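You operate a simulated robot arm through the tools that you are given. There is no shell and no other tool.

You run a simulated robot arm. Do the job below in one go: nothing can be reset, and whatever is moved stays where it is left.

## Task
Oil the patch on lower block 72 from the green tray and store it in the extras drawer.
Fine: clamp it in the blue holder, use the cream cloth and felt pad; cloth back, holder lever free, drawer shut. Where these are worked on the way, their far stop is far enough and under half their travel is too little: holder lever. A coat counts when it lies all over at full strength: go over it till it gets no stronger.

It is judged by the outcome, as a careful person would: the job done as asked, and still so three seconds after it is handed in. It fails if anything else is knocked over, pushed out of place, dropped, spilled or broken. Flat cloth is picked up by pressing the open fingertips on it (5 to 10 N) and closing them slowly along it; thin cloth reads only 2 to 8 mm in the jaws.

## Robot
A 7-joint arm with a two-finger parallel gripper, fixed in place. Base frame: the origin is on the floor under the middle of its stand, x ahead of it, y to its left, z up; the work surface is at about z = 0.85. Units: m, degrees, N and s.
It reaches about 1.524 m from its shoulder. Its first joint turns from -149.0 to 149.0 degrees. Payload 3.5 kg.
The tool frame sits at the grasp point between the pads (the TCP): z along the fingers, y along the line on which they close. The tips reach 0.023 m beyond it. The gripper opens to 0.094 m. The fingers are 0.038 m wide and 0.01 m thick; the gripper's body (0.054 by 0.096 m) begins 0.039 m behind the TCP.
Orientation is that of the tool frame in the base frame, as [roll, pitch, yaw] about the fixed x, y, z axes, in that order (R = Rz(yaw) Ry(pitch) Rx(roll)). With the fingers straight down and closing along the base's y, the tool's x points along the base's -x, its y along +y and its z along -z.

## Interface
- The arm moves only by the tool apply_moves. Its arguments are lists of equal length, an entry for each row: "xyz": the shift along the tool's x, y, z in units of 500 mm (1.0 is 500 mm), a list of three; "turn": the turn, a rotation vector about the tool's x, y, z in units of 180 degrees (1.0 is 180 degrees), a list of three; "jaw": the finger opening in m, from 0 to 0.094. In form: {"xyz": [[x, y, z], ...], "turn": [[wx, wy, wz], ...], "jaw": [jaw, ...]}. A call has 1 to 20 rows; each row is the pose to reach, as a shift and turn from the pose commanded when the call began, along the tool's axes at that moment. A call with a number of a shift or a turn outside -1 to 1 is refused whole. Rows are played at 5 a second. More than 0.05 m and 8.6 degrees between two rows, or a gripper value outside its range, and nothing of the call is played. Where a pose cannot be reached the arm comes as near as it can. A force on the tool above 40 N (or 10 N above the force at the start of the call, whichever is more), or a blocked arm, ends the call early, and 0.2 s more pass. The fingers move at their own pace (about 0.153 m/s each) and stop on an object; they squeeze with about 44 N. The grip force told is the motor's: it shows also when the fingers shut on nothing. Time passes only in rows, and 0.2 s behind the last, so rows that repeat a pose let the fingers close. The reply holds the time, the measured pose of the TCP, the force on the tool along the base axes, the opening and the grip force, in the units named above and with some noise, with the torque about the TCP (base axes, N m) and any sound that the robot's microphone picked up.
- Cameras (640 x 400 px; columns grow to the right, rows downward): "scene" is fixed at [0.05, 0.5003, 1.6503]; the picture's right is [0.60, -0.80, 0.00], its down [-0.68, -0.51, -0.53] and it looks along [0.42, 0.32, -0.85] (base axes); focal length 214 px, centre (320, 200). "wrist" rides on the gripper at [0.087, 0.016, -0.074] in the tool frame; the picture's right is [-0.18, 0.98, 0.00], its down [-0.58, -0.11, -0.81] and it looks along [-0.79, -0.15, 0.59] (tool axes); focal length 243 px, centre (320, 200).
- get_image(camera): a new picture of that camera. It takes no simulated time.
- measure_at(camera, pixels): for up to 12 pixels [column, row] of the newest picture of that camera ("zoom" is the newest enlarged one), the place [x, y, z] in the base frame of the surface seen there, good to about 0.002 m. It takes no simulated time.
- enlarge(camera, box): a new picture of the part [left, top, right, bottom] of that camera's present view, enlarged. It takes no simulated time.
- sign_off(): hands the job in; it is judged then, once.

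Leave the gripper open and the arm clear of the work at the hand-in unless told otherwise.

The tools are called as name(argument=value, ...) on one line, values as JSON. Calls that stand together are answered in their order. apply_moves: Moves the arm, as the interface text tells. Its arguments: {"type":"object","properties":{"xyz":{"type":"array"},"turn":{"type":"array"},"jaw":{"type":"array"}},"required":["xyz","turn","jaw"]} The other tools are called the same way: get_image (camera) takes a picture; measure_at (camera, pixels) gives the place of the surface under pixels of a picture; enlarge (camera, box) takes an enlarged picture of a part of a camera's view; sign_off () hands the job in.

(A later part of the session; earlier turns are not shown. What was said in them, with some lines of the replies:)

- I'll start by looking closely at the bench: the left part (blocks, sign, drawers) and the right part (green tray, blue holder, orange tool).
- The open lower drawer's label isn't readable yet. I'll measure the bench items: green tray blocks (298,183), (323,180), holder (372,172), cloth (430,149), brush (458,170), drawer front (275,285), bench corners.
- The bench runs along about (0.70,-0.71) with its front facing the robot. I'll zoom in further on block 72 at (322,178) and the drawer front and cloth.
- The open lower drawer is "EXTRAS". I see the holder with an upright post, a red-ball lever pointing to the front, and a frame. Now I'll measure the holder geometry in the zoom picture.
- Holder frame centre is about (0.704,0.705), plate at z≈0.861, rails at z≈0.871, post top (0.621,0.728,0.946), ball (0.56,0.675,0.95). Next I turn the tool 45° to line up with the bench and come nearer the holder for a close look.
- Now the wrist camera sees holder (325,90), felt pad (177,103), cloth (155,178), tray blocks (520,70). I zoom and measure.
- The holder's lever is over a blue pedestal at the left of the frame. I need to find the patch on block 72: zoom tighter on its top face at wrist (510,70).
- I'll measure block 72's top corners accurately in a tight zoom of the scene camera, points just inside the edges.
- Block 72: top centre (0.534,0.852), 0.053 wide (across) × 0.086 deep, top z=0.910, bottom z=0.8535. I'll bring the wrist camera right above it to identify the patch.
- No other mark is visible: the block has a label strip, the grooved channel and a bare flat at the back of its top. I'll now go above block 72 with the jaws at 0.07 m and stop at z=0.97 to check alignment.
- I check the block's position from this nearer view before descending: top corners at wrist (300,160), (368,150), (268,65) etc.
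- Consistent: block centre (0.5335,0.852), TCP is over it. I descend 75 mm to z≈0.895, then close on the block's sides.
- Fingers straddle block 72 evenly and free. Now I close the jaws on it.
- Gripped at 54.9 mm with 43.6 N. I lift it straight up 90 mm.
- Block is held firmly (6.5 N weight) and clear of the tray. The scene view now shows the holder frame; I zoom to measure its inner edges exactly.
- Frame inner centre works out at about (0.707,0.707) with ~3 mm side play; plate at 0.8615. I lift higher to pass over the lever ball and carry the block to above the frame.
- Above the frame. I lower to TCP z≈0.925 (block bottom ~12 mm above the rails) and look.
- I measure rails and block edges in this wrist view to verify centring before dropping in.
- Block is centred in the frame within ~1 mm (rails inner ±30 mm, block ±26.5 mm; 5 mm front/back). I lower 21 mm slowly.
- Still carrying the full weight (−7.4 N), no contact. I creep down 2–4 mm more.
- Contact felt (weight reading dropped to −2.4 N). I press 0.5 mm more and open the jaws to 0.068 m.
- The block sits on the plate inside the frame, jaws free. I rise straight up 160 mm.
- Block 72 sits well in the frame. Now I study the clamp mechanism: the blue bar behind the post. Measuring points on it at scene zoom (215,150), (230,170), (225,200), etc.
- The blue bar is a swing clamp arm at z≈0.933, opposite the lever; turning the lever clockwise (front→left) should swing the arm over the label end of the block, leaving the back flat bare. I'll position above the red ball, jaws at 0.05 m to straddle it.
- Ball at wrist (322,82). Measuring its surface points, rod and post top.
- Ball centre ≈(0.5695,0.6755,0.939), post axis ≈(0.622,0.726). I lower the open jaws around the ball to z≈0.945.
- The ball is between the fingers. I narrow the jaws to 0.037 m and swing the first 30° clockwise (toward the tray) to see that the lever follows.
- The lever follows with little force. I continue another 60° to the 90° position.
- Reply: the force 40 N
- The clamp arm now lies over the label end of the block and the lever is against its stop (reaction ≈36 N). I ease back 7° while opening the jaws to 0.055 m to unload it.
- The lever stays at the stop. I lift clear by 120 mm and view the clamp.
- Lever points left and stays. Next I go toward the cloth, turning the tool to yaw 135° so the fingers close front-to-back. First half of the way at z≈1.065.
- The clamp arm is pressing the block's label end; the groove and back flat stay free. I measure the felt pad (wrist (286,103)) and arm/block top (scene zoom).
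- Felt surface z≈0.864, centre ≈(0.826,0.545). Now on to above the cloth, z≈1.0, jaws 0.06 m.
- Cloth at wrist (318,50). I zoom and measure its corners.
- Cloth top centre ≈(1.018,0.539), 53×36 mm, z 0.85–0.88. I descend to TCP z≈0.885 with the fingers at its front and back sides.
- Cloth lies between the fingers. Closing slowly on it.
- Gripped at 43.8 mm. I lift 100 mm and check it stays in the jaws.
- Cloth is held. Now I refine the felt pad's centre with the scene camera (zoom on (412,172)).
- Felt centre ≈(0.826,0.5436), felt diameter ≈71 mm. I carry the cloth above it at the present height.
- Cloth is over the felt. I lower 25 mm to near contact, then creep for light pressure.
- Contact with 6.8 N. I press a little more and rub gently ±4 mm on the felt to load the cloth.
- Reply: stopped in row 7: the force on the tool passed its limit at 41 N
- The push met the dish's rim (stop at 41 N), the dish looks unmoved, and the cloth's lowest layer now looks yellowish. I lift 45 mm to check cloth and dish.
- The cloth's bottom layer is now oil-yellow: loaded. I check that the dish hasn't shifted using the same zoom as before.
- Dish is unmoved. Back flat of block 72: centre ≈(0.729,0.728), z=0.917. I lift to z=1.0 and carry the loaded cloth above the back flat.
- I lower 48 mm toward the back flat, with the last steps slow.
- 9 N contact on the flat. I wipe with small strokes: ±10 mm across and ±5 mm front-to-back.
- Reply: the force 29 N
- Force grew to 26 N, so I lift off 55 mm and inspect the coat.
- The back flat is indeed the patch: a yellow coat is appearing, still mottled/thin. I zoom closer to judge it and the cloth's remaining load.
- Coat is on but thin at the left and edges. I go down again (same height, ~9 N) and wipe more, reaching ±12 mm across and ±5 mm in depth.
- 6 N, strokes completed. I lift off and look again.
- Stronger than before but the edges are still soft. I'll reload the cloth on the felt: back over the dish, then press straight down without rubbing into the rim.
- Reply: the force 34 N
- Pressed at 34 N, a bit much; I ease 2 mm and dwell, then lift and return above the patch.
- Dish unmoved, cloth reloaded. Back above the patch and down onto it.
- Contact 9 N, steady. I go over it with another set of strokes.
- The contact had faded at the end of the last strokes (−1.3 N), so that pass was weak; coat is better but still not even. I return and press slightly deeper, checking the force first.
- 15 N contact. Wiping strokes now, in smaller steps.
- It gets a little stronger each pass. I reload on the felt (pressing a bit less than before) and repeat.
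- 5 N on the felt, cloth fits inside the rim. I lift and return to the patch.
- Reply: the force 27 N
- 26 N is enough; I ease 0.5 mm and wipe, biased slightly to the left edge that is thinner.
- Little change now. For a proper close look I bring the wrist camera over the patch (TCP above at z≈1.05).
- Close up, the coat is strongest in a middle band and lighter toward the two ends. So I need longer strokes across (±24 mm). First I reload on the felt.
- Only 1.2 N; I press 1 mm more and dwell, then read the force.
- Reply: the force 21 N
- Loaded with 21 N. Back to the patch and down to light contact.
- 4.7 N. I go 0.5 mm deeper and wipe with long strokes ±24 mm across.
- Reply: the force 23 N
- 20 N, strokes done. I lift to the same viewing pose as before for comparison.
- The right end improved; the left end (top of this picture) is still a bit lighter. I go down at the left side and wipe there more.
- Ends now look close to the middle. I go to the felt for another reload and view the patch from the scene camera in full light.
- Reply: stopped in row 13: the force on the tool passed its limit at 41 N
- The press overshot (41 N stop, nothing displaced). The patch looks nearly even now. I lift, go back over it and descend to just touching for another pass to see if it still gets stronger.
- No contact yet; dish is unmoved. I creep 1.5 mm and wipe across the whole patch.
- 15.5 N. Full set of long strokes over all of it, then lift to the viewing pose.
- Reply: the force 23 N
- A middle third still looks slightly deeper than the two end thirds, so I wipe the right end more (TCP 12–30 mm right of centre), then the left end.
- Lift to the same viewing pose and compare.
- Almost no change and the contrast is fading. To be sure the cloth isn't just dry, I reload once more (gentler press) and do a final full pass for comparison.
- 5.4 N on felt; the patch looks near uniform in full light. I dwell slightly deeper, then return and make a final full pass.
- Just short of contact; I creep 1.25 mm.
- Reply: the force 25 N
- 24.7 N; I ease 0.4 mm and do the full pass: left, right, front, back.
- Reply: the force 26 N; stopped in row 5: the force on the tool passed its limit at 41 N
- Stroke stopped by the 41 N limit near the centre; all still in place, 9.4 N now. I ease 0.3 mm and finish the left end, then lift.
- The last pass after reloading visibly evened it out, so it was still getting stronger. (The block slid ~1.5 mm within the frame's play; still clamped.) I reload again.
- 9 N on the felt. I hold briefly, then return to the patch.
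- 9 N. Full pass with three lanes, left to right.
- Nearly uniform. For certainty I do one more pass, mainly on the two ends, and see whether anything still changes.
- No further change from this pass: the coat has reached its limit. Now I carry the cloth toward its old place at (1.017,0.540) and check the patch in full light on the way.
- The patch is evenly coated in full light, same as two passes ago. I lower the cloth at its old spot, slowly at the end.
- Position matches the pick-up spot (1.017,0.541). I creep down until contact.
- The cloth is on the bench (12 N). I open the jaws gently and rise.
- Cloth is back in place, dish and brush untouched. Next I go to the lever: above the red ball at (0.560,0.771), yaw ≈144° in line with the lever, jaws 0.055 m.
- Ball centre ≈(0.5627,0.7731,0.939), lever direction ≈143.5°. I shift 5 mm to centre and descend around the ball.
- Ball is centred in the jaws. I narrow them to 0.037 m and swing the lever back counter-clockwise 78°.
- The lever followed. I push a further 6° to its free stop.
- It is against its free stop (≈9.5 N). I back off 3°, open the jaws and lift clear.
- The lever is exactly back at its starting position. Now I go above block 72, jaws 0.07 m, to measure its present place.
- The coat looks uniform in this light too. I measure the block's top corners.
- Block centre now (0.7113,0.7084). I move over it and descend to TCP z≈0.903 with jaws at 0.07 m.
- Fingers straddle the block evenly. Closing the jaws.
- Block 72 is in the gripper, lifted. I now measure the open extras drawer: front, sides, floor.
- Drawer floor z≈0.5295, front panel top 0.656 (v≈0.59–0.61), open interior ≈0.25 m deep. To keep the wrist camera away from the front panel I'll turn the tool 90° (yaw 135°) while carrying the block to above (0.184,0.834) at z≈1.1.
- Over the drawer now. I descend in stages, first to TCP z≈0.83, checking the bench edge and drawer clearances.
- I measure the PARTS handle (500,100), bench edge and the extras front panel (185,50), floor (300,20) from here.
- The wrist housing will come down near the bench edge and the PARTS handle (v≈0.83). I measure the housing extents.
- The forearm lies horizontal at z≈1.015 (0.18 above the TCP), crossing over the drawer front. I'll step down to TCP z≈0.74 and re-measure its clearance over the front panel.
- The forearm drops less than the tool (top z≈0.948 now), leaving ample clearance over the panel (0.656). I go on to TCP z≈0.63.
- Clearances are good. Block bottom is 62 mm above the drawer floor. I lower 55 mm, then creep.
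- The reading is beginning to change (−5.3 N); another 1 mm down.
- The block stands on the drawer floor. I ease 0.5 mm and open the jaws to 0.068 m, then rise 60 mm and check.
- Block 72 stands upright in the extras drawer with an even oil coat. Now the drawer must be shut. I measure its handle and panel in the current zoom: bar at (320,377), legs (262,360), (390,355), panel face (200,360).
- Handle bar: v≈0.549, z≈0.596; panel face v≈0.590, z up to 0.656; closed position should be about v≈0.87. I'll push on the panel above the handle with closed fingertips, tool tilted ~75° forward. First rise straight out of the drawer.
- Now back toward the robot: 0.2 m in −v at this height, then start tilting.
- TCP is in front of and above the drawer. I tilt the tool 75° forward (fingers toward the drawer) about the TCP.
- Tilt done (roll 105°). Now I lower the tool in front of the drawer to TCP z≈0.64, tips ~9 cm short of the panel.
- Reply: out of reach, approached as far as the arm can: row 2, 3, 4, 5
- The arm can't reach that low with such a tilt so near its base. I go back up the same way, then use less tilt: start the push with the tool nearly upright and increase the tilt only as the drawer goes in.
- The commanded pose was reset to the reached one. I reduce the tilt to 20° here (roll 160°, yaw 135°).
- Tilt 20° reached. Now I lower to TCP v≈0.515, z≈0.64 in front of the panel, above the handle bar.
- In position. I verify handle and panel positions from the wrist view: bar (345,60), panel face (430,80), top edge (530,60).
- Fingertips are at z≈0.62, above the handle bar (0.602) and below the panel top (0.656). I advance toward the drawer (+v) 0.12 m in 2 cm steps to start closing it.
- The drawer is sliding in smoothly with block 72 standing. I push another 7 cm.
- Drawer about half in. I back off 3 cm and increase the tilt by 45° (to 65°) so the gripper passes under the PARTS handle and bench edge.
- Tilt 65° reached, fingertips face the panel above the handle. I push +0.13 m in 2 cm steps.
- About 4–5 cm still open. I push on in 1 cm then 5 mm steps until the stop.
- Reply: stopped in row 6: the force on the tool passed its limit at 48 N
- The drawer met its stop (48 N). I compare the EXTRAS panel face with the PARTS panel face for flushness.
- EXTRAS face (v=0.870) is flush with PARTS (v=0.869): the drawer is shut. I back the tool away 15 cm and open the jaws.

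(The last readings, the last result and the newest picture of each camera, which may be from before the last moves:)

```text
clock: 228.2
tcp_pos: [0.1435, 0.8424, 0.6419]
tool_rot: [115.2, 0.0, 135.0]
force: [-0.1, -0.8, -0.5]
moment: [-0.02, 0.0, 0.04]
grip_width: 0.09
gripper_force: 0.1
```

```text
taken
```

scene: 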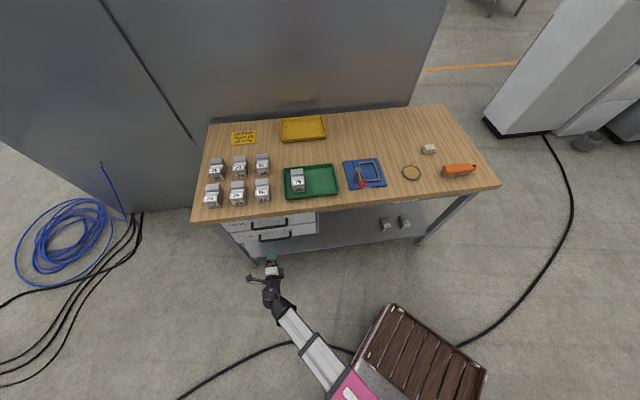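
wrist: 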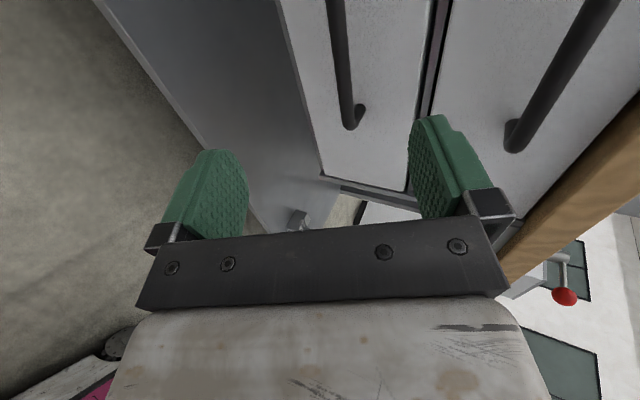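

The drawer stays shut. Final check of the whole bench: holder, cloth, dish, tray and drawer fronts.

enlarge(camera="scene", box=[190, 100, 350, 200])

enlarge(camera="scene", box=[340, 120, 500, 220])

enlarge(camera="scene", box=[215, 205, 325, 275])

measure_at(camera="zoom", pixels=[[100, 100], [110, 150], [400, 110], [400, 80], [500, 90], [500, 120]])

```text
4.00 times, centred on (270, 150) of scene
```

zoom: 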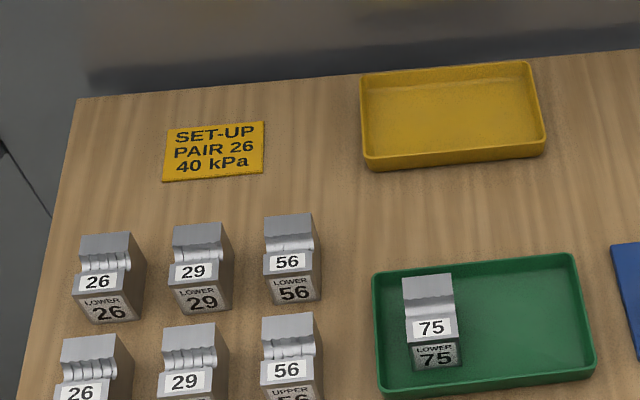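

```text
4.00 times, centred on (420, 170) of scene
```

zoom: 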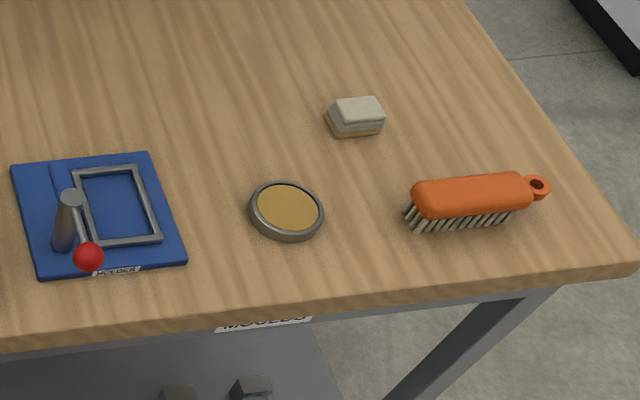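

```text
5.71 times, centred on (270, 240) of scene
```

zoom: 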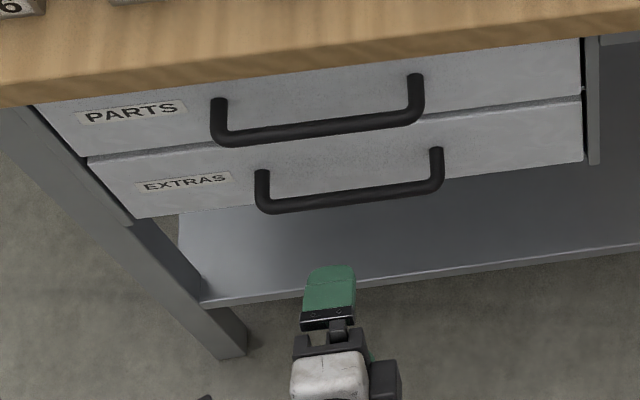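

```text
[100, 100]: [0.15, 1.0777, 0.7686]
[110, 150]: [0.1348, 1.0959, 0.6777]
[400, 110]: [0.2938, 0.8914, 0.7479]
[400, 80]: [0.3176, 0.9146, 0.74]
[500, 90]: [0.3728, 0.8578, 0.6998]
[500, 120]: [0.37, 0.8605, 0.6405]
```

All looks in order. I compare the cloth's final place with the original zoom to be sure it is back where it was.

enlarge(camera="scene", box=[416, 138, 444, 158])

enlarge(camera="scene", box=[340, 150, 390, 194])

```text
16.00 times, centred on (430, 148) of scene
```

zoom: 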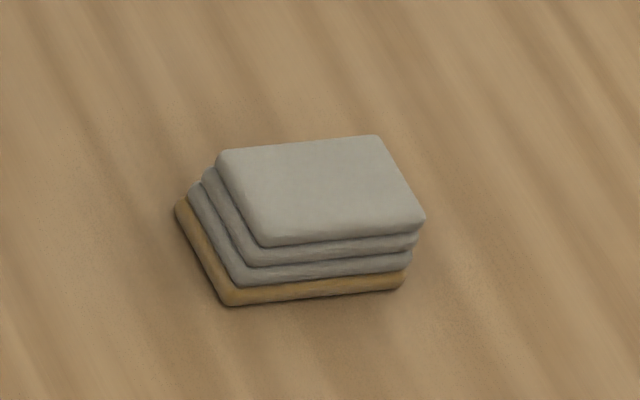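

```text
9.09 times, centred on (365, 172) of scene
```

zoom: 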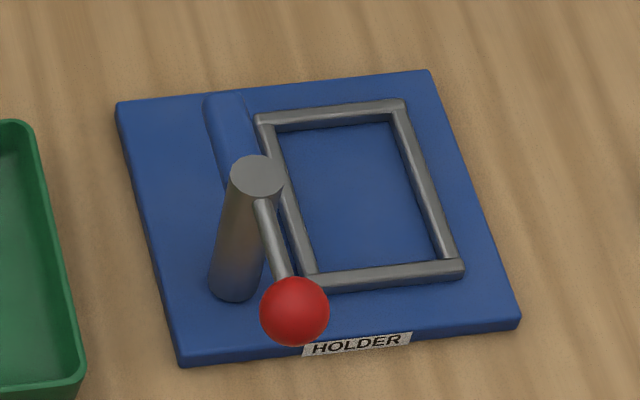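

The cloth is back on its original spot, and the holder is empty with its lever back at its free start position. Block 72 is oiled and in the shut EXTRAS drawer. The gripper is open and about 15 cm clear of the drawer front. I'm handing the job in.

sign_off()

```text
The job is handed in.
```

Lower block 72 is oiled and in the EXTRAS drawer, which is shut. I've handed the job in.

- **Oiling:** I clamped the block in the blue holder with the lever at its far stop. Then I loaded the cream cloth on the felt pad and wiped the bare flat at the back of the block's top, which I took to be the patch. I reloaded and went over it until a further pass made no visible difference. I judged full strength by eye from the pictures. The middle third may still look very slightly deeper than the two ends.
- **Block in the holder:** during wiping it slid about 1.5 mm within the frame's play, and it stayed clamped.
- **Force stops:** wiping and pressing on the felt tripped the 40 N force limit three times. The felt dish did not move.
- **Storage:** block 72 was standing upright as the drawer went in. The drawer front is flush with the PARTS drawer above it.
- **Put back:** the cloth is on its original spot, and the holder lever is back at its free position.
- **Rest of the bench:** nothing else was moved. The gripper is open, about 15 cm clear of the drawer.
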